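You operate a simulated robot arm through the tools that you are given. There is no shell and no other tool. Be economical: measure what you need, move in short steps, check, and stop when the job is done.

The job below is to be done with a simulated two-armed robot. You get a single attempt, and the scene is never put back.

Task
Wipe up the spill on the table top by the fridge with the white cloth and put it back.
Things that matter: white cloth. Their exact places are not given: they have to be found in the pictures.

Only the result counts: the job must be done as asked and must still hold three seconds after the hand-in. Knocking over, shifting, dropping, spilling or breaking anything else fails it. Flat cloth is picked up by pressing the open fingertips on it (5 to 10 N) and closing them slowly along it; thin cloth reads only 2 to 8 mm in the jaws.

Robot
Two 7-joint arms with two-finger parallel grippers on one trunk, on a base that drives. Base frame: it is fixed to the floor where the robot stands at the start and does not move with it; the origin is under the middle of the robot, x ahead of it, y to its left, z up. Readings come in m, degrees, newtons and seconds.
The left shoulder is at the start at [0.05, 0.187, 1.035], the right one opposite. With the tool pointing down near the work surface each hand reaches from about 0.1 to 0.66 m from the robot's upright axis, wherever it stands, measured 20 degrees to its own side. Payload 3.43 kg a hand.
The tool frame of a hand sits at the grasp point between the pads (the TCP): z along the fingers, y along the line on which they close. The tips reach 0.03 m beyond it. Largest opening 0.094 m; finger width 0.028, thickness 0.01; the body of the gripper, 0.05 by 0.096 m, starts 0.055 m behind the TCP.
Orientation is told as [roll, pitch, yaw] about the base's x, y, z axes, in that order, counted from this pose: with the fingers straight down and closing along the base's y, the tool's x points along the base's -x, its y along +y and its z along -z.

Tools
- The arms move only by the tool send_rows. It takes "left_rows", "right_rows" or both (then of equal length, played together; a hand with none holds still); each is a list of rows, each a list of 3 entries, a list of its own where there are three numbers: the shift along the tool's x, y, z in units of 25 mm (1.0 is 25 mm), then the turn, a rotation vector about the tool's x, y, z in units of 6 degrees (1.0 is 6 degrees), then the closure in counts, from 0 (fully open) to 255 (shut). In form: [[[x, y, z], [ax, ay, az], fingers], ...]. A call has 1 to 10 rows; each row shifts and turns the commanded pose from where the row before left it, along the tool's axes as they then stand. A call with a number of a shift or a turn outside -1 to 1 is refused whole. A row lasts 0.2 s, in which the tool goes at most 0.05 m and 8.6 degrees; a call with a longer step from one row to the next is refused whole, and so is a gripper value outside its range. A pose out of reach is approached as far as the arm can. The call stops where the force on the tool passes 40 N (or 10 N more than at its start, if that is more) or the arm is blocked; 0.2 s more then pass. Each finger travels about 0.153 m/s and halts on what it meets, pressing with about 25 N; the grip force reading is that of the motor and also rises with nothing between the fingers. The clock runs only during rows and for 0.2 s after the last one: add rows that do not move to give the fingers time. The reply holds the time, the measured pose of the TCP, the force on the tool along the base axes, the opening and the grip force, in the units named above and with some noise, with the torque about the TCP (base axes, N m) and any sound that the robot's microphone picked up.
- Cameras (640 x 400 px; columns grow to the right, rows downward): "scene" is now at [0.1434, 0.0153, 1.2045]; the picture's right is [0.17, -0.99, 0.00], its down [-0.63, -0.11, -0.77] and it looks along [0.76, 0.13, -0.64] (base axes); focal length 267 px, centre (320, 200). "left" rides on the left gripper at [0.076, -0.014, -0.102] in its tool frame; the picture's right is [0.18, 0.98, 0.00], its down [-0.75, 0.14, -0.64] and it looks along [-0.63, 0.12, 0.77] (tool axes); focal length 243 px, centre (320, 200). "right" rides on the right gripper at [0.076, 0.014, -0.103] in its tool frame; the picture's right is [-0.18, 0.98, 0.00], its down [-0.75, -0.14, -0.64] and it looks along [-0.63, -0.12, 0.77] (tool axes); focal length 243 px, centre (320, 200).
- camera(camera): a new picture of that camera. The clock stands still meanwhile.
- slide_trunk(by): slides the trunk up (or, below 0, down) by that many m; the arms and the scene camera ride with it, the base frame stays. It gives what a move gives, with no picture.
- roll_base(legs): drives the robot by 1 to 6 legs, each [ahead, left, turn to the left] in m, m and degrees, along the robot's own axes; the way and the turn of a leg run together, so that a leg with both is an arc; at most 1.5 m and 180 degrees a leg. The arms and the cameras ride along, it lands a little off, and it stops where it bumps. It gives what a move gives.
- head_to(pan, tilt): turns the head with the scene camera to pan (to the left, within 80 degrees either way) and tilt (down, from -29 to 69), counted from straight ahead of the robot. It gives what a move gives.
- point_at(camera, pixels): for up to 12 pixels [column, row] of the newest picture of that camera ("zoom" is the newest enlarged one), the place [x, y, z] in the base frame of the surface seen there, good to about 0.002 m, but the place of the scene camera against the robot may be out by one fixed shift of up to 0.025 m in any direction. The clock stands still meanwhile.
- close_up(camera, box): a new picture of the part [left, top, right, bottom] of that camera's present view, enlarged. The clock stands still meanwhile.
- finish_job(): hands the job in; it is judged then, once.

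Work in short steps. Measure before you move; look again where a grasp or a placing could have gone wrong, and mend it. You have 80 turns and 78 pictures in all, those below and enlarged ones among them. Open the grippers and draw the arms clear of the work before you hand the job in, unless the task says otherwise; then end with one line.

The tools are called after ">>>" as a command line: name --argument value ..., lists and objects as JSON in quotes. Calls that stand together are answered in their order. send_rows: Moves the arms, as the interface text tells. Its arguments: {"type":"object","properties":{"left_rows":{"type":"array","items":{"type":"array"}},"right_rows":{"type":"array","items":{"type":"array"}}},"required":[]} The other tools are called the same way: slide_trunk (by) slides the trunk up or down; roll_base (legs) drives the base; head_to (pan, tilt) turns the head that bears the scene camera; camera (camera) takes a picture; point_at (camera, pixels) gives the place of the surface under pixels of a picture; close_up (camera, box) takes an enlarged picture of a part of a camera's view; finish_job () hands the job in.

At the start:

```text
clock: 0.0
left_position: [0.3716, 0.1587, 1.0274]
left_tool_rot: [0.0, 0.0, -0.1]
left_ft_force: [0.2, 0.5, -1.3]
left_ft_torque: [-0.01, 0.01, 0.01]
left_opening: 0.0938
left_finger_force: 0.0
right_position: [0.3272, -0.0966, 1.0178]
right_tool_rot: [0.0, 0.0, -0.2]
right_ft_force: [0.9, -0.2, 0.1]
right_ft_torque: [-0.03, 0.0, -0.03]
right_opening: 0.0937
right_finger_force: 0.1
trunk travel left (down, up): [-0.25, 0.182]
robot x, y, heading: [-0.0027, -0.0, -0.0]
head pan, tilt: [9.9, 40.0]
```

scene: 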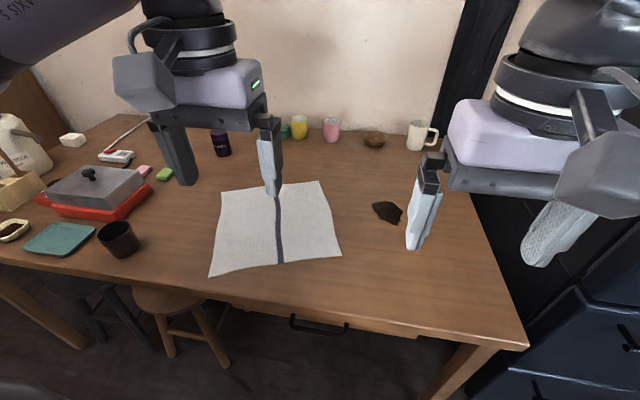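
right: 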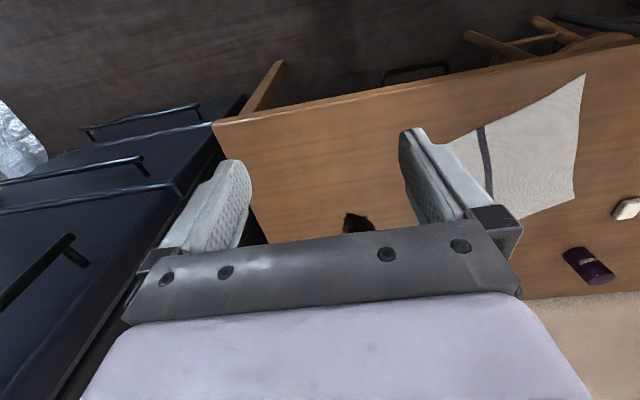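
left: 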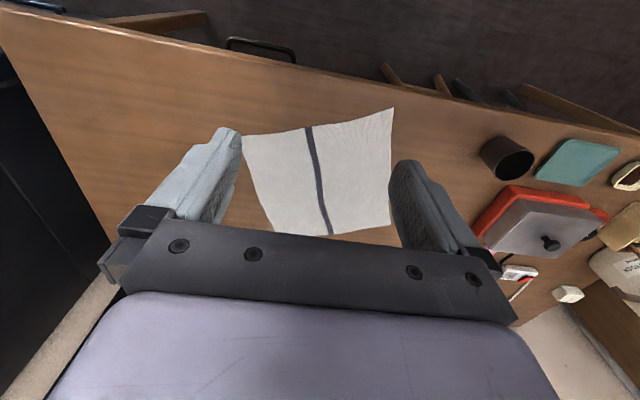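

The scene shows the cloth (corners about (230,190), (321,182), (341,256), (209,277)) and a dark spill at (387,212). I measure these along with the table edge.

>>> point_at --camera "scene" --pixels '[[230, 191], [320, 183], [339, 255], [211, 275], [280, 235], [373, 206], [387, 212], [400, 212], [388, 222], [420, 300], [523, 345], [460, 215]]'

>>> close_up --camera "scene" --box '[200, 100, 540, 312]'

```text
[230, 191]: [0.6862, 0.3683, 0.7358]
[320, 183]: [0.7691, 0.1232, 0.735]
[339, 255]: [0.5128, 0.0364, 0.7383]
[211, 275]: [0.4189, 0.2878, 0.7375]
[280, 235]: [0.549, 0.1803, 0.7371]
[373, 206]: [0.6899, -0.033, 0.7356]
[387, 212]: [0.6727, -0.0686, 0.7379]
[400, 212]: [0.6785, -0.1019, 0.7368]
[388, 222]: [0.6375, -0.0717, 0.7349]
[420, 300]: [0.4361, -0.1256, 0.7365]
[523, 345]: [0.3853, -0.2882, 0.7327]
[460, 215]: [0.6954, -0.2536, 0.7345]
```

```text
1.88 times, centred on (370, 206) of scene
```

zoom: 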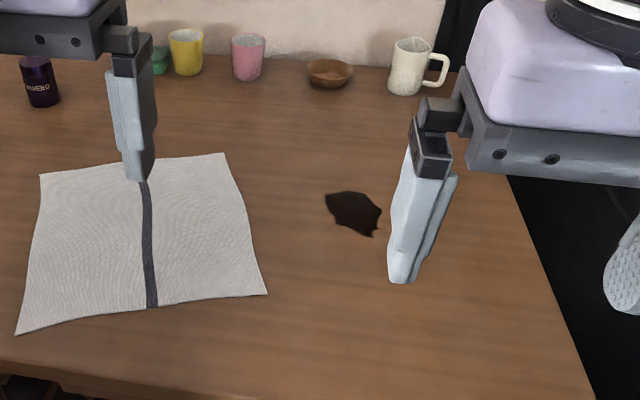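

The cloth centre is about (0.60, 0.20) and the spill about (0.665, -0.07), at the edge of reach. I look down to see how much floor is free ahead of the base, so I can drive a little closer.

>>> head_to --pan 0 --tilt 66

>>> camera --camera "scene"

>>> point_at --camera "left" --pixels '[[247, 137], [392, 110], [388, 227], [268, 232], [314, 170], [150, 65]]'

>>> point_at --camera "right" --pixels '[[346, 215], [367, 218], [357, 225], [583, 76], [573, 202], [214, 124]]'

```text
clock: 0.9
left_position: [0.3705, 0.1592, 1.0274]
left_tool_rot: [0.1, 0.0, 0.0]
left_ft_force: [0.7, -0.3, -0.1]
left_ft_torque: [0.03, -0.03, 0.02]
left_opening: 0.094
left_finger_force: 0.1
right_position: [0.3281, -0.0972, 1.0164]
right_tool_rot: [0.1, 0.1, 0.0]
right_ft_force: [-0.6, 0.2, 0.4]
right_ft_torque: [0.02, 0.0, 0.0]
right_opening: 0.0938
right_finger_force: 0.0
trunk travel left (down, up): [-0.25, 0.182]
robot x, y, heading: [-0.0005, 0.0023, 0.0]
head pan, tilt: [0.0, 66.0]
```

```text
73 pictures are left
```

scene: 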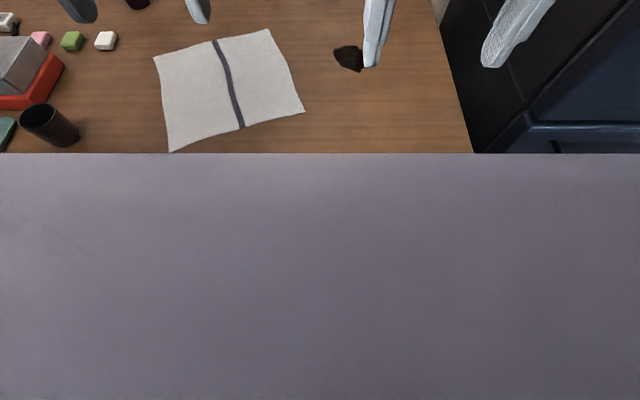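

```text
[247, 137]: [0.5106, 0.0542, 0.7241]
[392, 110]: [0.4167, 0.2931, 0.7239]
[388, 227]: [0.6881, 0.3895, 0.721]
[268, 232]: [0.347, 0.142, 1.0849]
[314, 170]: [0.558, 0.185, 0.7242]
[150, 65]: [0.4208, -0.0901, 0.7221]
```

```text
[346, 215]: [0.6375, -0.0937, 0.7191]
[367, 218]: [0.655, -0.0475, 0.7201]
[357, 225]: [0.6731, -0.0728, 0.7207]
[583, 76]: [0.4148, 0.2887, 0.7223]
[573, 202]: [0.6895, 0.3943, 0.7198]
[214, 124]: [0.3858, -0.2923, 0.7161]
```

The hand cameras put the table at z≈0.721, the cloth centre at about (0.597, 0.215) and the spill centre at about (0.665, -0.06); the scene camera reads about 15 mm high. The table edge is at x≈0.39, so I drive 0.08 m ahead and 0.05 m to the right.

>>> roll_base --legs '[[0.08, 0, 0], [0, -0.05, 0]]'

>>> head_to --pan 5 --tilt 45

>>> camera --camera "scene"

>>> camera --camera "left"

```text
clock: 2.7
left_position: [0.4504, 0.1102, 1.0281]
left_tool_rot: [0.1, -0.1, 0.0]
left_ft_force: [0.3, 0.7, 0.8]
left_ft_torque: [0.01, 0.01, -0.01]
left_opening: 0.0939
left_finger_force: 0.1
right_position: [0.4074, -0.1464, 1.0171]
right_tool_rot: [0.0, 0.0, 0.0]
right_ft_force: [0.5, 0.2, -0.4]
right_ft_torque: [0.02, 0.02, 0.01]
right_opening: 0.0943
right_finger_force: 0.1
trunk travel left (down, up): [-0.25, 0.182]
robot x, y, heading: [0.0775, -0.0471, -0.2]
head pan, tilt: [0.0, 66.0]
```

```text
clock: 3.5
left_position: [0.45, 0.1081, 1.0271]
left_tool_rot: [0.0, 0.1, 0.0]
left_ft_force: [-0.2, 0.3, 0.0]
left_ft_torque: [0.03, 0.01, 0.0]
left_opening: 0.0941
left_finger_force: 0.0
right_position: [0.4064, -0.1463, 1.0175]
right_tool_rot: [-0.1, -0.1, -0.1]
right_ft_force: [-0.7, -0.2, 0.4]
right_ft_torque: [0.0, 0.01, -0.03]
right_opening: 0.0943
right_finger_force: 0.0
trunk travel left (down, up): [-0.25, 0.182]
robot x, y, heading: [0.078, -0.048, -0.3]
head pan, tilt: [5.0, 45.0]
```

```text
72 pictures are left
```

scene: 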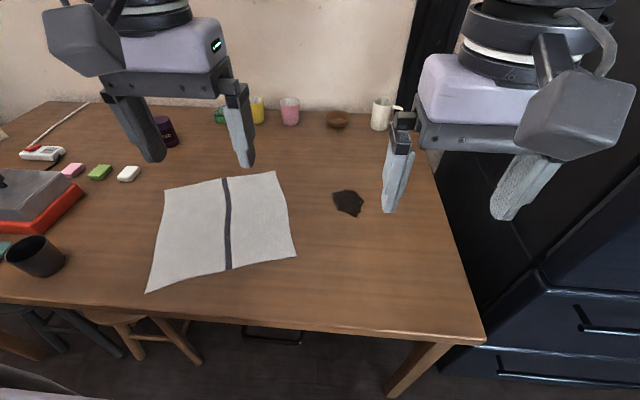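

```text
71 pictures are left
```

left: 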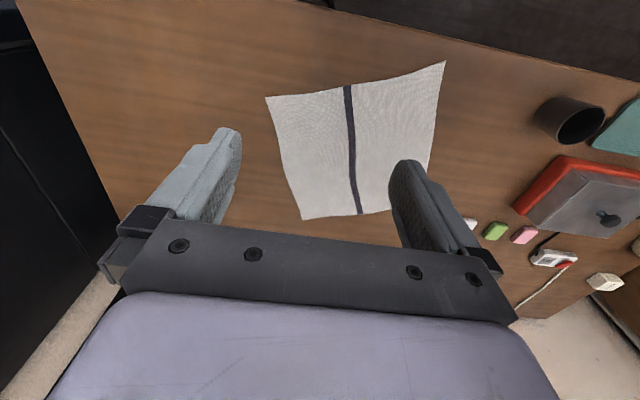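

Nothing bumped. I draw the right hand back out of the way and bring the left hand over the cloth centre to z≈0.79, with the fingers partly closed.

>>> send_rows --left_rows '[[[-0.588, 0.428, 0.94], [0, 0, 0], 60], [[-0.588, 0.428, 0.94], [0, 0, 0], 60], [[-0.588, 0.428, 0.94], [0, 0, 0], 60], [[-0.588, 0.428, 0.94], [0, 0, 0], 60], [[-0.588, 0.428, 0.94], [0, 0, 0], 60], [[-0.588, 0.428, 0.94], [0, 0, 0], 60], [[-0.588, 0.428, 0.94], [0, 0, 0], 60], [[-0.588, 0.428, 0.94], [0, 0, 0], 60], [[-0.588, 0.428, 0.94], [0, 0, 0], 60], [[-0.588, 0.428, 0.94], [0, 0, 0], 60]]' --right_rows '[[[0.5, -0.2, 0], [0, 0, 0], 0], [[0.5, -0.2, 0], [0, 0, 0], 0], [[0.5, -0.2, 0], [0, 0, 0], 0], [[0.5, -0.2, 0], [0, 0, 0], 0], [[0.5, -0.2, 0], [0, 0, 0], 0], [[0.5, -0.2, 0], [0, 0, 0], 0], [[0.5, -0.2, 0], [0, 0, 0], 0], [[0.5, -0.2, 0], [0, 0, 0], 0], [[0.5, -0.2, 0], [0, 0, 0], 0], [[0.5, -0.2, 0], [0, 0, 0], 0]]'

>>> camera --camera "left"

>>> camera --camera "scene"

```text
clock: 5.2
left_position: [0.5596, 0.1886, 0.8521]
left_tool_rot: [-0.1, -0.1, 0.0]
left_ft_force: [0.0, 0.1, 0.1]
left_ft_torque: [0.02, -0.04, -0.03]
left_opening: 0.0718
left_finger_force: 0.1
right_position: [0.3184, -0.1817, 1.0194]
right_tool_rot: [0.4, 0.2, -1.5]
right_ft_force: [1.4, -1.6, 2.8]
right_ft_torque: [0.16, 0.42, 0.08]
right_opening: 0.0941
right_finger_force: 0.1
trunk travel left (down, up): [-0.25, 0.182]
robot x, y, heading: [0.0777, -0.0533, 0.0]
head pan, tilt: [5.0, 45.0]
stopped in row 8 (right hand): the force on the tool passed its limit at 63 N (the readings are from after the stop); the commanded pose is now the measured one
```

```text
70 pictures are left
```

left: 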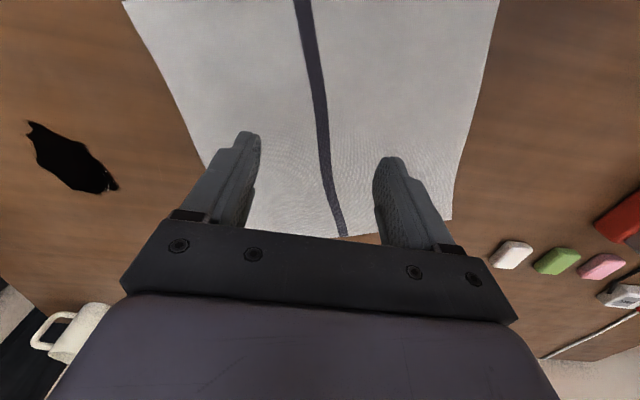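

```text
69 pictures are left
```

scene: 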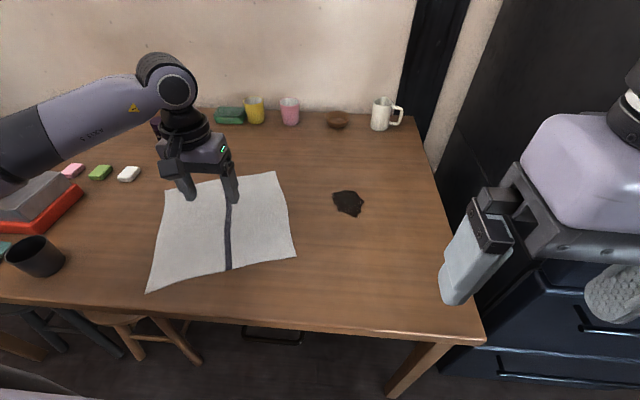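

The right arm met something while folding back (63 N) and stopped at (0.318, -0.18). I ease it forward 2 cm to free it, while the left hand finishes its approach to (0.597, 0.215, 0.79).

>>> send_rows --left_rows '[[[-0.5, 0.35, 0.83], [0, 0, 0], 60], [[-0.5, 0.35, 0.83], [0, 0, 0], 60], [[-0.5, 0.35, 0.83], [0, 0, 0], 60], [[0, 0, 0], [0, 0, 0], 60]]' --right_rows '[[[-0.4, 0.15, 0], [0, 0, 0], 0], [[-0.4, 0.15, 0], [0, 0, 0], 0], [[-0.2, 0, 0], [0, 0, 0], 0], [[0, 0, 0], [0, 0, 0], 0]]'

>>> camera --camera "left"

>>> camera --camera "right"

>>> head_to --pan -60 --tilt 45

>>> camera --camera "scene"

```text
clock: 6.2
left_position: [0.5974, 0.2169, 0.7892]
left_tool_rot: [0.0, 0.0, 0.0]
left_ft_force: [-0.6, -0.1, 0.6]
left_ft_torque: [0.02, 0.0, 0.03]
left_opening: 0.0721
left_finger_force: 0.0
right_position: [0.3435, -0.1747, 1.0183]
right_tool_rot: [0.4, 0.1, -1.5]
right_ft_force: [-0.8, 0.2, 0.2]
right_ft_torque: [0.04, 0.01, 0.0]
right_opening: 0.094
right_finger_force: 0.0
trunk travel left (down, up): [-0.25, 0.182]
robot x, y, heading: [0.0809, -0.0486, -0.0]
head pan, tilt: [5.0, 45.0]
```

```text
68 pictures are left
```

left: 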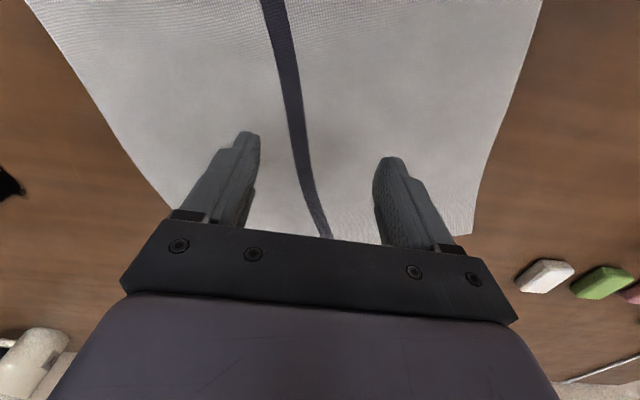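

```text
67 pictures are left
```

right: 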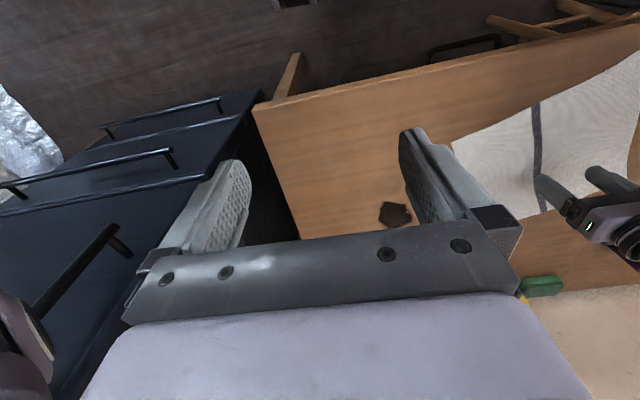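

```text
clock: 7.6
left_position: [0.5969, 0.2174, 0.7892]
left_tool_rot: [0.1, 0.0, 0.1]
left_ft_force: [0.7, 0.6, 0.4]
left_ft_torque: [-0.01, -0.03, 0.0]
left_opening: 0.0718
left_finger_force: 0.0
right_position: [0.3439, -0.1752, 1.0177]
right_tool_rot: [0.3, 0.0, -1.4]
right_ft_force: [0.2, 0.1, -1.0]
right_ft_torque: [-0.01, 0.01, -0.01]
right_opening: 0.0941
right_finger_force: 0.1
trunk travel left (down, up): [-0.25, 0.182]
robot x, y, heading: [0.0776, -0.047, -0.2]
head pan, tilt: [-60.0, 45.0]
```

```text
66 pictures are left
```

scene: 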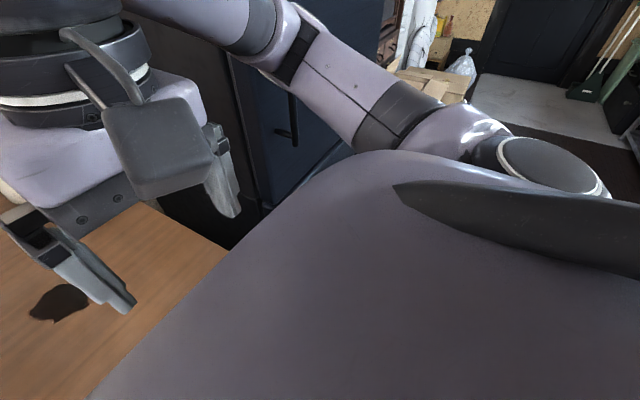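

The right elbow had only touched the fridge front and is now free. The left fingers straddle the stripe at the cloth centre, so I turn the head back and lower in small steps until contact.

>>> head_to --pan 5 --tilt 45

>>> send_rows --left_rows '[[[0, 0, 0.6], [0, 0, 0], 60], [[0, 0, 0.4], [0, 0, 0], 60], [[0, 0, 0.2], [0, 0, 0], 60], [[0, 0, 0.1], [0, 0, 0], 60], [[0, 0, 0.08], [0, 0, 0], 60], [[0, 0, 0], [0, 0, 0], 60]]'

```text
clock: 9.0
left_position: [0.5983, 0.2175, 0.789]
left_tool_rot: [0.1, 0.0, 0.1]
left_ft_force: [-0.3, -0.9, -0.1]
left_ft_torque: [0.0, 0.02, 0.01]
left_opening: 0.0717
left_finger_force: 0.1
right_position: [0.345, -0.1754, 1.0177]
right_tool_rot: [0.2, 0.1, -1.5]
right_ft_force: [1.5, 1.0, -0.4]
right_ft_torque: [-0.01, 0.01, -0.03]
right_opening: 0.0938
right_finger_force: 0.1
trunk travel left (down, up): [-0.25, 0.182]
robot x, y, heading: [0.0842, -0.0488, 0.0]
head pan, tilt: [5.0, 45.0]
```

```text
clock: 10.4
left_position: [0.5972, 0.217, 0.7528]
left_tool_rot: [0.0, 0.0, 0.0]
left_ft_force: [-1.2, 0.2, 0.8]
left_ft_torque: [0.03, 0.02, 0.01]
left_opening: 0.0718
left_finger_force: 0.1
right_position: [0.3442, -0.1751, 1.0173]
right_tool_rot: [0.4, 0.2, -1.5]
right_ft_force: [0.3, 0.2, 0.4]
right_ft_torque: [0.03, -0.01, -0.02]
right_opening: 0.0939
right_finger_force: 0.0
trunk travel left (down, up): [-0.25, 0.182]
robot x, y, heading: [0.0789, -0.0469, -0.0]
head pan, tilt: [5.0, 45.0]
```

No contact yet at z=0.753, so I lower another 3 mm.

>>> send_rows --left_rows '[[[0, 0, 0.06], [0, 0, 0], 60], [[0, 0, 0.06], [0, 0, 0], 60], [[0, 0, 0], [0, 0, 0], 60]]'

```text
clock: 11.2
left_position: [0.5971, 0.2162, 0.752]
left_tool_rot: [0.1, 0.0, 0.1]
left_ft_force: [-0.1, 1.1, 0.3]
left_ft_torque: [-0.03, -0.04, 0.02]
left_opening: 0.072
left_finger_force: 0.1
right_position: [0.3435, -0.1751, 1.0183]
right_tool_rot: [0.3, 0.1, -1.4]
right_ft_force: [-0.1, -0.4, 0.3]
right_ft_torque: [0.01, 0.02, -0.02]
right_opening: 0.0942
right_finger_force: 0.1
trunk travel left (down, up): [-0.25, 0.182]
robot x, y, heading: [0.079, -0.0485, 0.3]
head pan, tilt: [5.0, 45.0]
```

Still no force, so I keep lowering by 3 mm.

>>> send_rows --left_rows '[[[0, 0, 0.06], [0, 0, 0], 60], [[0, 0, 0.06], [0, 0, 0], 60], [[0, 0, 0], [0, 0, 0], 60]]'

```text
clock: 12.0
left_position: [0.597, 0.2158, 0.7507]
left_tool_rot: [-0.1, -0.3, 0.1]
left_ft_force: [-2.9, 1.8, 18.5]
left_ft_torque: [0.15, 0.19, -0.01]
left_opening: 0.0719
left_finger_force: 0.1
right_position: [0.3424, -0.1756, 1.0191]
right_tool_rot: [0.5, 0.1, -1.5]
right_ft_force: [0.0, 0.4, 0.0]
right_ft_torque: [0.01, 0.02, -0.01]
right_opening: 0.0938
right_finger_force: 0.0
trunk travel left (down, up): [-0.25, 0.182]
robot x, y, heading: [0.0772, -0.0514, 0.1]
head pan, tilt: [5.0, 45.0]
```

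Contact at 18 N is a bit much, so I back off about 1 mm and close slowly.

>>> send_rows --left_rows '[[[0, 0, -0.045], [0, 0, 0], 60], [[0, 0, 0], [0, 0, 0], 60]]'

```text
clock: 12.6
left_position: [0.5969, 0.2156, 0.751]
left_tool_rot: [-0.1, -0.1, 0.1]
left_ft_force: [-3.2, 1.6, 18.3]
left_ft_torque: [0.07, 0.12, 0.02]
left_opening: 0.0719
left_finger_force: 0.0
right_position: [0.3427, -0.1756, 1.0183]
right_tool_rot: [0.3, 0.0, -1.5]
right_ft_force: [0.1, 0.1, 0.7]
right_ft_torque: [0.0, 0.01, 0.0]
right_opening: 0.0939
right_finger_force: 0.0
trunk travel left (down, up): [-0.25, 0.182]
robot x, y, heading: [0.0778, -0.0473, 0.0]
head pan, tilt: [5.0, 45.0]
```

Still 18 N; I lift another 0.7 mm.

>>> send_rows --left_rows '[[[0, 0, -0.03], [0, 0, 0], 60], [[0, 0, 0], [0, 0, 0], 60]]'

```text
clock: 13.2
left_position: [0.5963, 0.2154, 0.7505]
left_tool_rot: [0.1, -0.1, 0.1]
left_ft_force: [0.8, 1.7, 13.5]
left_ft_torque: [-0.03, 0.0, 0.02]
left_opening: 0.0716
left_finger_force: 0.1
right_position: [0.3431, -0.1747, 1.0191]
right_tool_rot: [0.4, 0.0, -1.5]
right_ft_force: [0.2, -0.4, -0.3]
right_ft_torque: [0.01, 0.01, 0.0]
right_opening: 0.0938
right_finger_force: 0.0
trunk travel left (down, up): [-0.25, 0.182]
robot x, y, heading: [0.0818, -0.0478, -0.1]
head pan, tilt: [5.0, 45.0]
```

It reads 13.5 N; I lift another 0.5 mm and then close slowly.

>>> send_rows --left_rows '[[[0, 0, -0.02], [0, 0, 0], 60], [[0, 0, 0], [0, 0, 0], 80], [[0, 0, 0], [0, 0, 0], 100], [[0, 0, 0], [0, 0, 0], 120], [[0, 0, 0], [0, 0, 0], 140], [[0, 0, 0], [0, 0, 0], 160], [[0, 0, 0], [0, 0, 0], 180]]'

>>> camera --camera "left"

```text
clock: 14.8
left_position: [0.5968, 0.2151, 0.7511]
left_tool_rot: [0.0, 0.0, 0.1]
left_ft_force: [-0.9, -1.1, 4.9]
left_ft_torque: [-0.04, 0.01, 0.0]
left_opening: 0.0271
left_finger_force: 0.1
right_position: [0.3427, -0.1756, 1.0181]
right_tool_rot: [0.3, 0.0, -1.5]
right_ft_force: [-0.9, 0.1, 1.0]
right_ft_torque: [0.03, 0.04, -0.02]
right_opening: 0.0938
right_finger_force: 0.0
trunk travel left (down, up): [-0.25, 0.182]
robot x, y, heading: [0.0749, -0.0525, 0.1]
head pan, tilt: [5.0, 45.0]
```

```text
65 pictures are left
```

left: 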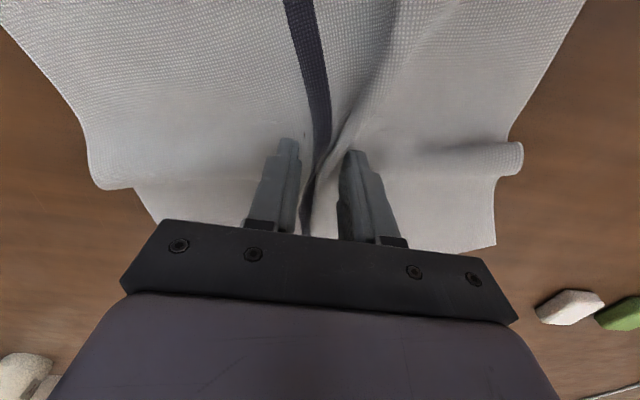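

The cloth is gathering into a ridge between the fingers with 5 N of press, so I close fully.

>>> send_rows --left_rows '[[[0, 0, 0], [0, 0, 0], 200], [[0, 0, 0], [0, 0, 0], 220], [[0, 0, 0], [0, 0, 0], 240], [[0, 0, 0], [0, 0, 0], 255], [[0, 0, 0], [0, 0, 0], 255]]'

>>> camera --camera "left"

>>> camera --camera "scene"

```text
clock: 16.0
left_position: [0.5973, 0.2148, 0.7509]
left_tool_rot: [-0.1, -0.1, 0.0]
left_ft_force: [-0.4, -0.1, 3.9]
left_ft_torque: [0.0, 0.01, -0.01]
left_opening: 0.0032
left_finger_force: 24.7
right_position: [0.3441, -0.1744, 1.0184]
right_tool_rot: [0.3, 0.2, -1.5]
right_ft_force: [0.1, 1.1, 0.5]
right_ft_torque: [-0.01, 0.02, -0.04]
right_opening: 0.0941
right_finger_force: 0.0
trunk travel left (down, up): [-0.25, 0.182]
robot x, y, heading: [0.0804, -0.0478, 0.1]
head pan, tilt: [5.0, 45.0]
```

```text
64 pictures are left
```

left: 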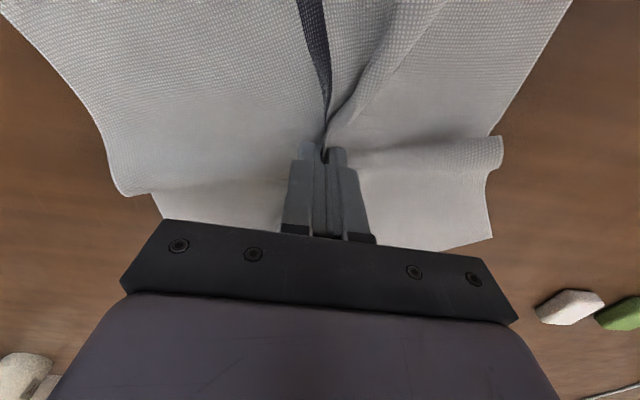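

```text
63 pictures are left
```

scene: 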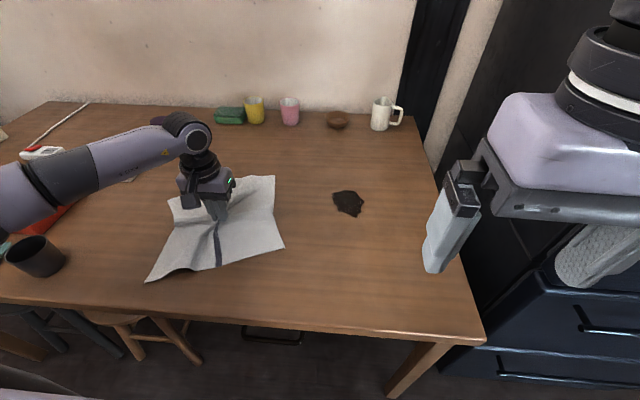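

The cloth is pinched (3.2 mm, 25 N). I lift 15 mm and slide it toward the spill at about (0.665, -0.057), first half of the way.

>>> send_rows --left_rows '[[[0, 0, -0.4], [0, 0, 0], 255], [[0, 0, -0.4], [0, 0, 0], 255], [[-0.25, -0.9, 0], [0, 0, 0], 255], [[-0.25, -0.9, 0], [0, 0, 0], 255], [[-0.25, -0.9, 0], [0, 0, 0], 255], [[-0.25, -0.9, 0], [0, 0, 0], 255], [[-0.25, -0.9, 0], [0, 0, 0], 255], [[-0.25, -0.9, 0], [0, 0, 0], 255]]'

>>> camera --camera "scene"

>>> point_at --camera "scene" --pixels '[[334, 193], [348, 202], [364, 204], [356, 216]]'

>>> camera --camera "left"

```text
clock: 17.8
left_position: [0.6359, 0.079, 0.7701]
left_tool_rot: [0.0, 0.0, 0.0]
left_ft_force: [-0.8, 0.2, 0.2]
left_ft_torque: [-0.01, -0.04, 0.0]
left_opening: 0.0034
left_finger_force: 25.1
right_position: [0.3442, -0.1766, 1.0172]
right_tool_rot: [0.3, 0.1, -1.5]
right_ft_force: [0.2, -1.0, 0.0]
right_ft_torque: [-0.02, -0.01, 0.03]
right_opening: 0.0939
right_finger_force: 0.0
trunk travel left (down, up): [-0.25, 0.182]
robot x, y, heading: [0.0791, -0.0477, 0.1]
head pan, tilt: [5.0, 45.0]
```

```text
62 pictures are left
```

scene: 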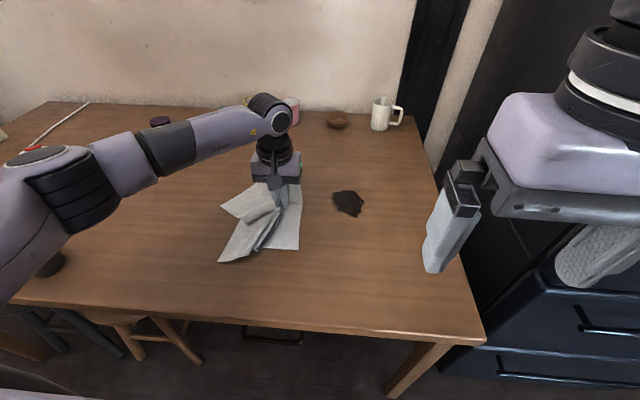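

```text
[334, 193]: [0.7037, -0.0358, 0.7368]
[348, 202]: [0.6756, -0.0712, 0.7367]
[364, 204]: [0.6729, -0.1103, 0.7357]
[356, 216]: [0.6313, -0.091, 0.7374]
```

```text
61 pictures are left
```

left: 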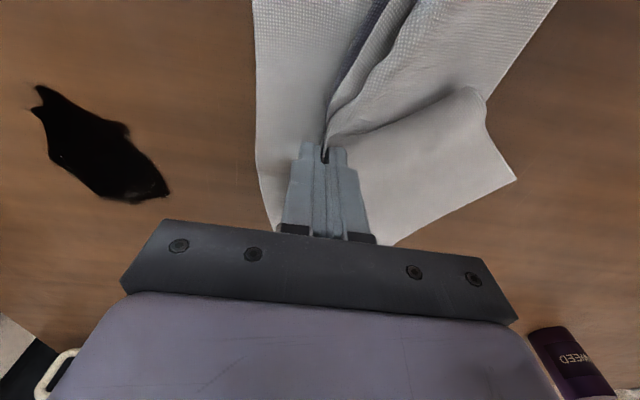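

The cloth follows cleanly. I measure the spill with the left hand camera, which is free of the scene-camera shift.

>>> point_at --camera "left" --pixels '[[38, 90], [45, 115], [60, 155], [100, 150], [125, 130], [165, 190], [130, 198], [260, 150], [262, 40], [280, 225]]'

```text
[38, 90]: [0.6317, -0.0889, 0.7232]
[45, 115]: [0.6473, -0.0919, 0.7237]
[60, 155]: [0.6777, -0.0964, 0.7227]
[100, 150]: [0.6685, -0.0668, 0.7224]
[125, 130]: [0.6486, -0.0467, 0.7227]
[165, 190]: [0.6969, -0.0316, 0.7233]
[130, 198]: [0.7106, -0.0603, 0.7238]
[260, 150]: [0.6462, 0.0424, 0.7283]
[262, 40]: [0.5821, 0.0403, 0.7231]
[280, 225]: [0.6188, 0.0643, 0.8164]
```

The spill spans x 0.63–0.71, y -0.10 to -0.03. I lower the cloth onto the table here, to be pressed lightly before sweeping.

>>> send_rows --left_rows '[[[0, 0, 0.4], [0, 0, 0], 255], [[0, 0, 0.2], [0, 0, 0], 255], [[0, 0, 0.1], [0, 0, 0], 255], [[0, 0, 0], [0, 0, 0], 255]]'

```text
clock: 18.8
left_position: [0.6347, 0.0804, 0.754]
left_tool_rot: [0.0, 0.0, 0.0]
left_ft_force: [0.0, -0.1, 1.2]
left_ft_torque: [-0.03, 0.04, 0.0]
left_opening: 0.0031
left_finger_force: 24.5
right_position: [0.3429, -0.1768, 1.0187]
right_tool_rot: [0.3, 0.2, -1.5]
right_ft_force: [0.0, 0.3, -0.4]
right_ft_torque: [-0.02, 0.0, 0.01]
right_opening: 0.0941
right_finger_force: 0.0
trunk travel left (down, up): [-0.25, 0.182]
robot x, y, heading: [0.083, -0.0475, -0.1]
head pan, tilt: [5.0, 45.0]
```

I lower another 2.5 mm to press, then sweep right by 0.1 m toward the spill.

>>> send_rows --left_rows '[[[0, 0, 0.1], [0, 0, 0], 255], [[0, -0.4, 0], [0, 0, 0], 255], [[-0.1, -0.6, 0], [0, 0, 0], 255], [[-0.1, -0.6, 0], [0, 0, 0], 255], [[0, -0.6, 0], [0, 0, 0], 255], [[0, -0.6, 0], [0, 0, 0], 255], [[0, -0.6, 0], [0, 0, 0], 255], [[0, -0.6, 0], [0, 0, 0], 255]]'

>>> camera --camera "left"

```text
clock: 20.6
left_position: [0.6388, -0.0203, 0.753]
left_tool_rot: [0.0, -0.2, 0.1]
left_ft_force: [0.3, 3.2, 17.1]
left_ft_torque: [0.27, 0.17, 0.0]
left_opening: 0.0035
left_finger_force: 24.6
right_position: [0.3421, -0.1749, 1.0193]
right_tool_rot: [0.2, 0.1, -1.6]
right_ft_force: [0.2, -0.3, -0.3]
right_ft_torque: [-0.04, 0.02, -0.04]
right_opening: 0.094
right_finger_force: 0.1
trunk travel left (down, up): [-0.25, 0.182]
robot x, y, heading: [0.081, -0.0518, 0.1]
head pan, tilt: [5.0, 45.0]
```

```text
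60 pictures are left
```

left: 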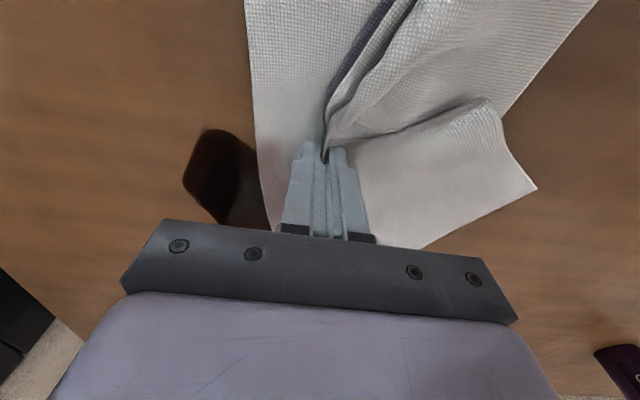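

The cloth is already taking up the spill, with 17 N of pressure. I sweep on to y≈-0.125 and then step forward in x.

>>> send_rows --left_rows '[[[0, -0.6, 0], [0, 0, 0], 255], [[0, -0.6, 0], [0, 0, 0], 255], [[0, -0.6, 0], [0, 0, 0], 255], [[0, -0.6, 0], [0, 0, 0], 255], [[0, -0.6, 0], [0, 0, 0], 255], [[0, -0.6, 0], [0, 0, 0], 255], [[0, -0.6, 0], [0, 0, 0], 255], [[-0.5, 0, 0], [0, 0, 0], 255], [[-0.5, 0, 0], [0, 0, 0], 255]]'

>>> camera --camera "left"

>>> camera --camera "scene"

```text
clock: 22.6
left_position: [0.6285, -0.0857, 0.754]
left_tool_rot: [0.0, 0.1, 0.0]
left_ft_force: [-0.3, -0.7, 0.9]
left_ft_torque: [-0.02, 0.02, 0.03]
left_opening: 0.003
left_finger_force: 25.4
left hand out of reach, approached as far as the arm can: row 4, 5, 6, 7, 8, 9
right_position: [0.3441, -0.1744, 1.0183]
right_tool_rot: [0.4, 0.1, -1.5]
right_ft_force: [-0.6, 0.4, 0.5]
right_ft_torque: [-0.01, 0.02, 0.04]
right_opening: 0.0938
right_finger_force: 0.1
trunk travel left (down, up): [-0.25, 0.182]
robot x, y, heading: [0.0788, -0.0484, 0.0]
head pan, tilt: [5.0, 45.0]
```

```text
59 pictures are left
```

left: 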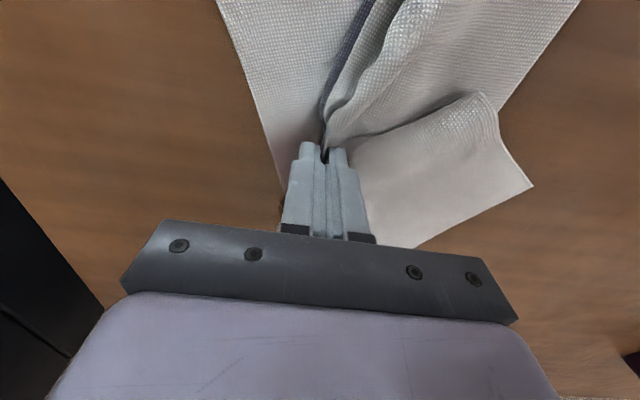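

```text
58 pictures are left
```

scene: 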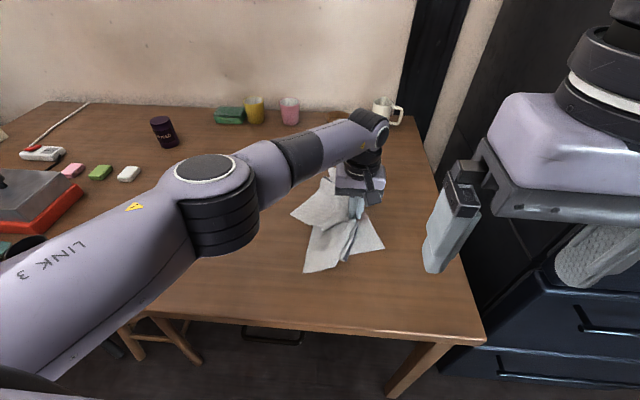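

The left arm runs out of reach past y≈-0.086 because it is crossing the body, so the base needs to turn or shift. First I check the clearance of the right arm to the fridge.

>>> head_to --pan -55 --tilt 25

>>> camera --camera "scene"

>>> point_at --camera "right" --pixels '[[220, 100], [165, 155], [110, 235], [60, 150], [200, 140], [60, 200], [30, 330], [20, 230]]'

```text
clock: 23.9
left_position: [0.6307, -0.0837, 0.7549]
left_tool_rot: [0.0, 0.0, 0.1]
left_ft_force: [0.7, 0.2, 1.0]
left_ft_torque: [-0.01, 0.0, 0.02]
left_opening: 0.0034
left_finger_force: 24.6
right_position: [0.3435, -0.1761, 1.0178]
right_tool_rot: [0.3, 0.1, -1.6]
right_ft_force: [-0.5, -0.7, 0.9]
right_ft_torque: [0.03, -0.01, -0.02]
right_opening: 0.0938
right_finger_force: 0.0
trunk travel left (down, up): [-0.25, 0.182]
robot x, y, heading: [0.0788, -0.0497, -0.3]
head pan, tilt: [-55.0, 25.0]
```

```text
57 pictures are left
```

scene: 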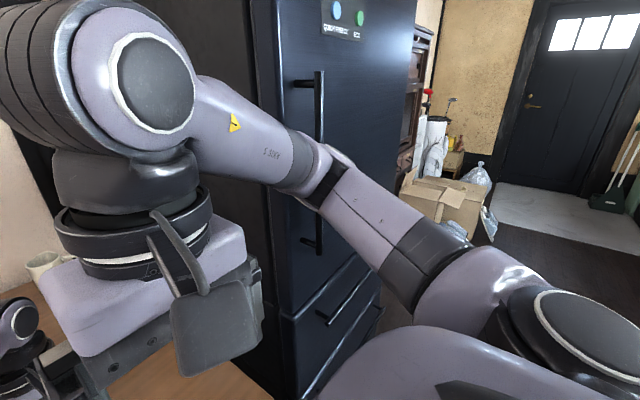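

```text
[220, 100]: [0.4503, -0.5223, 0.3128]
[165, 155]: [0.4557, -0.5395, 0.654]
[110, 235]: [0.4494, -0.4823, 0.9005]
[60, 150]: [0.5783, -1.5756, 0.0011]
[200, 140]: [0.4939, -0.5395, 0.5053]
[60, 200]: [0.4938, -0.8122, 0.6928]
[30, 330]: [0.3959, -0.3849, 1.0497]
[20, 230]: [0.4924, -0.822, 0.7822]
```

The fridge front is at x≈0.49 with handles at 0.45, and the right elbow sits just in front of it. I measure the elbow and handle from this picture.

>>> point_at --camera "scene" --pixels '[[318, 170], [300, 160], [332, 165], [345, 160], [320, 120], [310, 244], [280, 50], [420, 270], [290, 140], [375, 215]]'

```text
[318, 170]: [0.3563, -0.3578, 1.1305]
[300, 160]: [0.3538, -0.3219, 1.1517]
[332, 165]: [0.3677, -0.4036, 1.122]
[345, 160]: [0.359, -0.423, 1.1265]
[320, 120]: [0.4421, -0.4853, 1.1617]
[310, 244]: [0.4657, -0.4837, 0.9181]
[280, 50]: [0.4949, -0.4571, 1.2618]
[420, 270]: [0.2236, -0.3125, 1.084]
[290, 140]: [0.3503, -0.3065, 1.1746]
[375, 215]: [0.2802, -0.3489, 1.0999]
```

Turning right swings the elbow at (0.36, -0.40) away from the fridge. I lift the cloth 15 mm and move the left hand back to the left first, so it does not overshoot the table during the turn.

>>> send_rows --left_rows '[[[0, 0, -0.4], [0, 0, 0], 255], [[0, 0.4, -0.4], [0, 0, 0], 255], [[0, 0.8, 0], [0, 0, 0], 255], [[0, 0.8, 0], [0, 0, 0], 255], [[0, 0.8, 0], [0, 0, 0], 255], [[0, 0.8, 0], [0, 0, 0], 255], [[0, 0.8, 0], [0, 0, 0], 255], [[0, 0, 0], [0, 0, 0], 255]]'

>>> head_to --pan 5 --tilt 45

>>> camera --camera "scene"

>>> camera --camera "left"

```text
clock: 25.7
left_position: [0.6299, 0.0249, 0.7727]
left_tool_rot: [0.0, -0.1, 0.1]
left_ft_force: [0.5, -1.0, -0.7]
left_ft_torque: [-0.05, 0.01, 0.0]
left_opening: 0.0032
left_finger_force: 25.5
right_position: [0.3434, -0.176, 1.018]
right_tool_rot: [0.2, 0.1, -1.6]
right_ft_force: [0.5, 1.0, 0.7]
right_ft_torque: [-0.01, 0.05, -0.02]
right_opening: 0.0939
right_finger_force: 0.1
trunk travel left (down, up): [-0.25, 0.182]
robot x, y, heading: [0.0814, -0.0518, -0.2]
head pan, tilt: [-55.0, 25.0]
```

```text
clock: 27.0
left_position: [0.6278, 0.0244, 0.774]
left_tool_rot: [0.1, 0.0, 0.0]
left_ft_force: [0.9, 0.2, -1.2]
left_ft_torque: [-0.05, -0.01, 0.02]
left_opening: 0.0034
left_finger_force: 24.7
right_position: [0.3452, -0.1757, 1.0171]
right_tool_rot: [0.3, 0.0, -1.4]
right_ft_force: [0.1, 1.2, -0.6]
right_ft_torque: [0.02, -0.02, -0.02]
right_opening: 0.0942
right_finger_force: 0.0
trunk travel left (down, up): [-0.25, 0.182]
robot x, y, heading: [0.0821, -0.0515, -0.0]
head pan, tilt: [5.0, 45.0]
```

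```text
56 pictures are left
```

scene: 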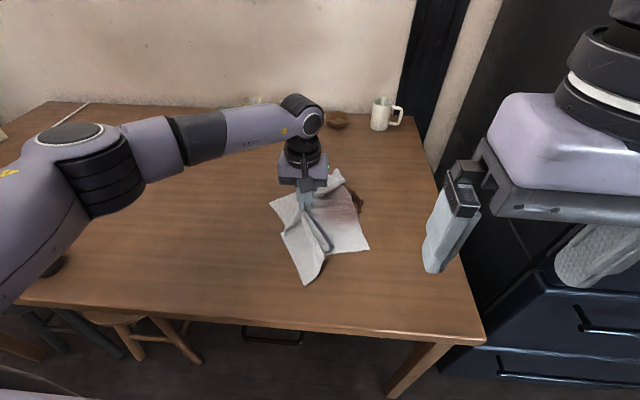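

```text
55 pictures are left
```

left: 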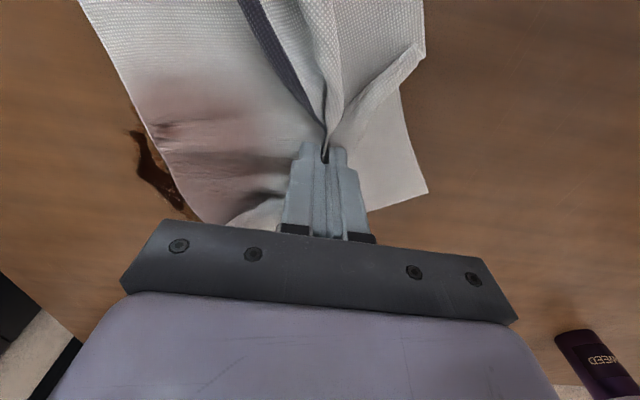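

The cloth has soaked up much of the spill, with a remnant at left-camera (155,175). Before turning I check the height of the left elbow over the table.

>>> point_at --camera "scene" --pixels '[[75, 165], [110, 210], [95, 205], [40, 230], [10, 280], [50, 268], [250, 125]]'

>>> point_at --camera "left" --pixels '[[133, 135], [150, 170], [180, 205]]'

```text
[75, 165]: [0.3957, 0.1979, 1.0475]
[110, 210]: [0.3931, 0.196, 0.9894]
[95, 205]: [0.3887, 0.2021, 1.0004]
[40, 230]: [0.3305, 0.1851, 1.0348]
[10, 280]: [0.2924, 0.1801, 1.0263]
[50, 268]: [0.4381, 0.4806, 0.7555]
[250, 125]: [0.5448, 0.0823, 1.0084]
```

```text
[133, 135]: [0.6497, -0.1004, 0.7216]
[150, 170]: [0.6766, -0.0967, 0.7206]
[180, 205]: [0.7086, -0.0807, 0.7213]
```

The elbow is high (z≈1.0) and clear of everything on the table. I turn the base 15° to the right, in place.

>>> roll_base --legs '[[0, 0, -15]]'

>>> head_to --pan 15 --tilt 45

>>> camera --camera "scene"

>>> camera --camera "left"

```text
clock: 28.2
left_position: [0.6296, -0.1177, 0.7725]
left_tool_rot: [0.0, -0.1, -14.6]
left_ft_force: [0.9, 0.7, 0.6]
left_ft_torque: [-0.02, 0.02, 0.04]
left_opening: 0.003
left_finger_force: 25.3
right_position: [0.3032, -0.2378, 1.0174]
right_tool_rot: [0.4, 0.1, -16.2]
right_ft_force: [0.2, -0.1, 0.9]
right_ft_torque: [-0.03, 0.02, 0.03]
right_opening: 0.0941
right_finger_force: 0.0
trunk travel left (down, up): [-0.25, 0.182]
robot x, y, heading: [0.0779, -0.0505, -15.0]
head pan, tilt: [5.0, 45.0]
```

```text
clock: 29.0
left_position: [0.6298, -0.117, 0.7733]
left_tool_rot: [0.1, -0.1, -14.6]
left_ft_force: [-0.5, 0.9, -0.4]
left_ft_torque: [0.02, 0.0, 0.04]
left_opening: 0.0032
left_finger_force: 25.0
right_position: [0.3031, -0.2396, 1.0183]
right_tool_rot: [0.2, 0.1, -16.1]
right_ft_force: [-0.2, -0.7, -0.2]
right_ft_torque: [0.0, 0.01, -0.02]
right_opening: 0.0939
right_finger_force: 0.1
trunk travel left (down, up): [-0.25, 0.182]
robot x, y, heading: [0.0796, -0.0516, -15.0]
head pan, tilt: [15.0, 45.0]
```

```text
54 pictures are left
```

scene: 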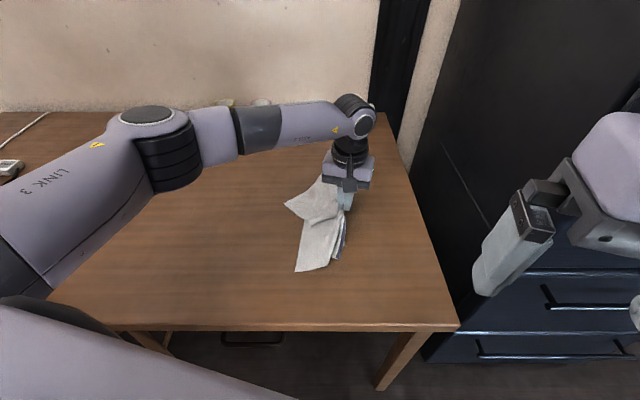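

```text
53 pictures are left
```

left: 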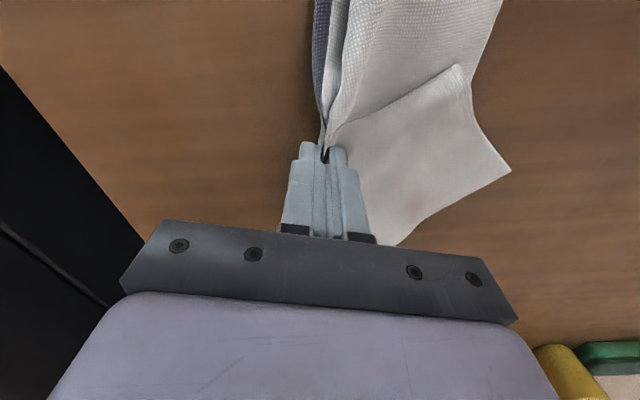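

The base turned cleanly, and the tool now has yaw -14.6°. I move to about (0.66, -0.137) and lower to press.

>>> send_rows --left_rows '[[[-0.68, -0.24, 0], [0, 0, 0], 255], [[-0.68, -0.24, 0], [0, 0, 0], 255], [[0, 0, 0.4], [0, 0, 0], 255], [[0, 0, 0.3], [0, 0, 0], 255], [[0, 0, 0.1], [0, 0, 0], 255], [[0, 0, 0.06], [0, 0, 0], 255], [[0, 0, 0], [0, 0, 0], 255]]'

```text
clock: 30.6
left_position: [0.6598, -0.1377, 0.7523]
left_tool_rot: [0.0, -0.1, -14.6]
left_ft_force: [-0.4, 1.4, 6.1]
left_ft_torque: [0.03, 0.06, -0.02]
left_opening: 0.0031
left_finger_force: 24.4
right_position: [0.3042, -0.2392, 1.0184]
right_tool_rot: [0.4, 0.1, -16.3]
right_ft_force: [0.0, 0.6, 0.2]
right_ft_torque: [0.01, -0.01, 0.02]
right_opening: 0.094
right_finger_force: 0.1
trunk travel left (down, up): [-0.25, 0.182]
robot x, y, heading: [0.0778, -0.0495, -14.7]
head pan, tilt: [15.0, 45.0]
```

At 6 N of press, I sweep left along y from -0.138 to -0.02, then step 35 mm forward in x.

>>> send_rows --left_rows '[[[0.15, 0.58, 0.03], [0, 0, 0], 255], [[0.15, 0.58, 0], [0, 0, 0], 255], [[0.15, 0.58, 0], [0, 0, 0], 255], [[0.15, 0.58, 0], [0, 0, 0], 255], [[0.15, 0.58, 0], [0, 0, 0], 255], [[0.15, 0.58, 0], [0, 0, 0], 255], [[0.15, 0.58, 0], [0, 0, 0], 255], [[0.15, 0.58, 0], [0, 0, 0], 255], [[-0.68, 0.18, 0], [0, 0, 0], 255], [[-0.68, 0.18, 0], [0, 0, 0], 255]]'

>>> camera --camera "left"

```text
clock: 32.8
left_position: [0.695, -0.0166, 0.7534]
left_tool_rot: [0.1, 0.0, -14.6]
left_ft_force: [-4.0, 0.9, 12.0]
left_ft_torque: [0.06, 0.24, 0.01]
left_opening: 0.0034
left_finger_force: 24.5
right_position: [0.3026, -0.2386, 1.0173]
right_tool_rot: [0.4, -0.1, -16.1]
right_ft_force: [0.3, 0.2, 0.6]
right_ft_torque: [0.02, -0.01, -0.03]
right_opening: 0.0941
right_finger_force: 0.0
trunk travel left (down, up): [-0.25, 0.182]
robot x, y, heading: [0.0797, -0.0488, -14.8]
head pan, tilt: [15.0, 45.0]
```

```text
52 pictures are left
```

left: 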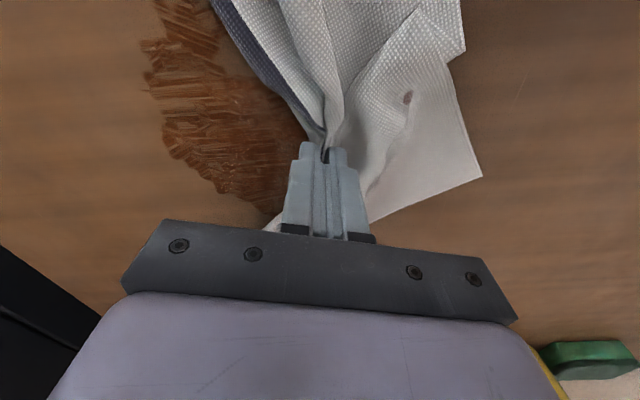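

The spill is now a thin smear, seen at (145–310, 0–210). I measure its extent to plan more strokes.

>>> point_at --camera "left" --pixels '[[165, 5], [215, 5], [145, 75], [165, 130], [220, 190], [270, 205], [250, 60], [300, 130], [220, 120]]'

```text
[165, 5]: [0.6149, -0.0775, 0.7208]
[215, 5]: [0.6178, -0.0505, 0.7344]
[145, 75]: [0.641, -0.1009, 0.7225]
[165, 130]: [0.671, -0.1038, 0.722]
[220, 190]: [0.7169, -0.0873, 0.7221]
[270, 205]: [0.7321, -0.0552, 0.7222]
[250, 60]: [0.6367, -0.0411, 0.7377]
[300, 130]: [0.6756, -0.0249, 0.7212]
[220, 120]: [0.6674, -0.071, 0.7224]
```

The smear covers x 0.61–0.735, y -0.105 to -0.02. I wipe in y strokes from the far side toward the robot, the first at x≈0.72 moving right.

>>> send_rows --left_rows '[[[-0.58, 0.15, 0], [0, 0, 0], 255], [[-0.58, 0.15, 0], [0, 0, 0], 255], [[-0.16, -0.61, 0], [0, 0, 0], 255], [[-0.16, -0.61, 0], [0, 0, 0], 255], [[-0.16, -0.61, 0], [0, 0, 0], 255], [[-0.16, -0.61, 0], [0, 0, 0], 255], [[-0.16, -0.61, 0], [0, 0, 0], 255], [[-0.16, -0.61, 0], [0, 0, 0], 255], [[-0.16, -0.61, 0], [0, 0, 0], 255], [[0, 0, 0], [0, 0, 0], 255]]'

>>> camera --camera "left"

```text
clock: 35.0
left_position: [0.701, -0.0929, 0.7529]
left_tool_rot: [-0.1, 0.1, -14.6]
left_ft_force: [-1.0, 1.2, 1.6]
left_ft_torque: [0.04, 0.01, 0.03]
left_opening: 0.0027
left_finger_force: 25.3
left hand out of reach, approached as far as the arm can: row 5, 6, 7, 8, 9
right_position: [0.3026, -0.2378, 1.0178]
right_tool_rot: [0.3, 0.1, -16.2]
right_ft_force: [-0.2, 0.0, -0.3]
right_ft_torque: [-0.03, 0.0, 0.0]
right_opening: 0.0939
right_finger_force: 0.1
trunk travel left (down, up): [-0.25, 0.182]
robot x, y, heading: [0.0786, -0.0487, -15.0]
head pan, tilt: [15.0, 45.0]
```

```text
51 pictures are left
```

left: 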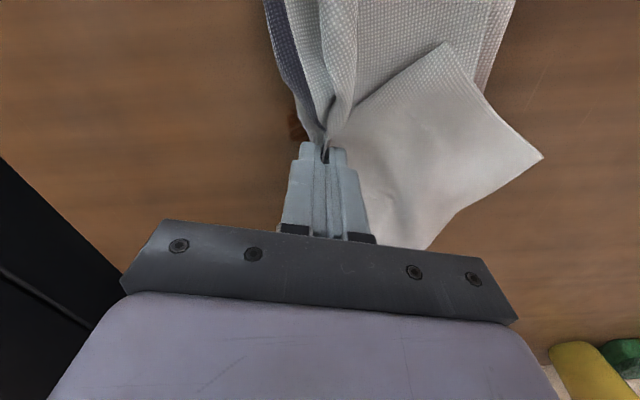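

Reach ends at (0.70, -0.093) and the press is down to 1.6 N. I press 2 mm deeper, stroke back left and step 25 mm nearer.

>>> send_rows --left_rows '[[[0.1, 0, 0.07], [0, 0, 0], 255], [[0.15, 0.58, 0], [0, 0, 0], 255], [[0.15, 0.58, 0], [0, 0, 0], 255], [[0.15, 0.58, 0], [0, 0, 0], 255], [[0.15, 0.58, 0], [0, 0, 0], 255], [[0.15, 0.58, 0], [0, 0, 0], 255], [[0.15, 0.58, 0], [0, 0, 0], 255], [[0.5, -0.13, 0], [0, 0, 0], 255], [[0.5, -0.13, 0], [0, 0, 0], 255]]'

>>> camera --camera "left"

```text
clock: 37.0
left_position: [0.6848, -0.0131, 0.7535]
left_tool_rot: [0.0, -0.4, -14.6]
left_ft_force: [6.4, 0.2, 17.6]
left_ft_torque: [0.03, 0.04, -0.01]
left_opening: 0.0032
left_finger_force: 25.3
left hand out of reach, approached as far as the arm can: row 2, 3, 4
right_position: [0.3034, -0.2384, 1.0179]
right_tool_rot: [0.5, 0.1, -16.2]
right_ft_force: [-0.1, 0.5, 0.7]
right_ft_torque: [-0.01, 0.01, 0.01]
right_opening: 0.0937
right_finger_force: 0.1
trunk travel left (down, up): [-0.25, 0.182]
robot x, y, heading: [0.0818, -0.0488, -14.9]
head pan, tilt: [15.0, 45.0]
```

```text
50 pictures are left
```

left: 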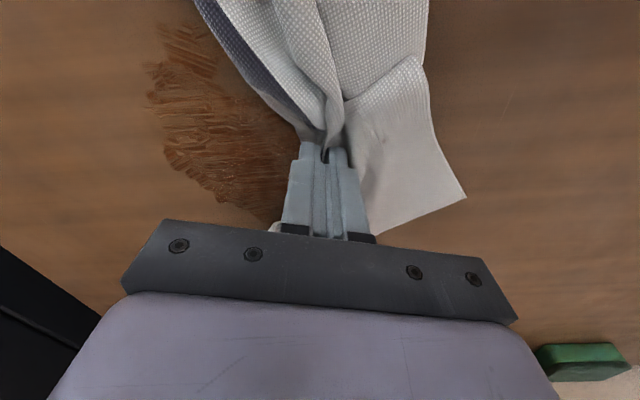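

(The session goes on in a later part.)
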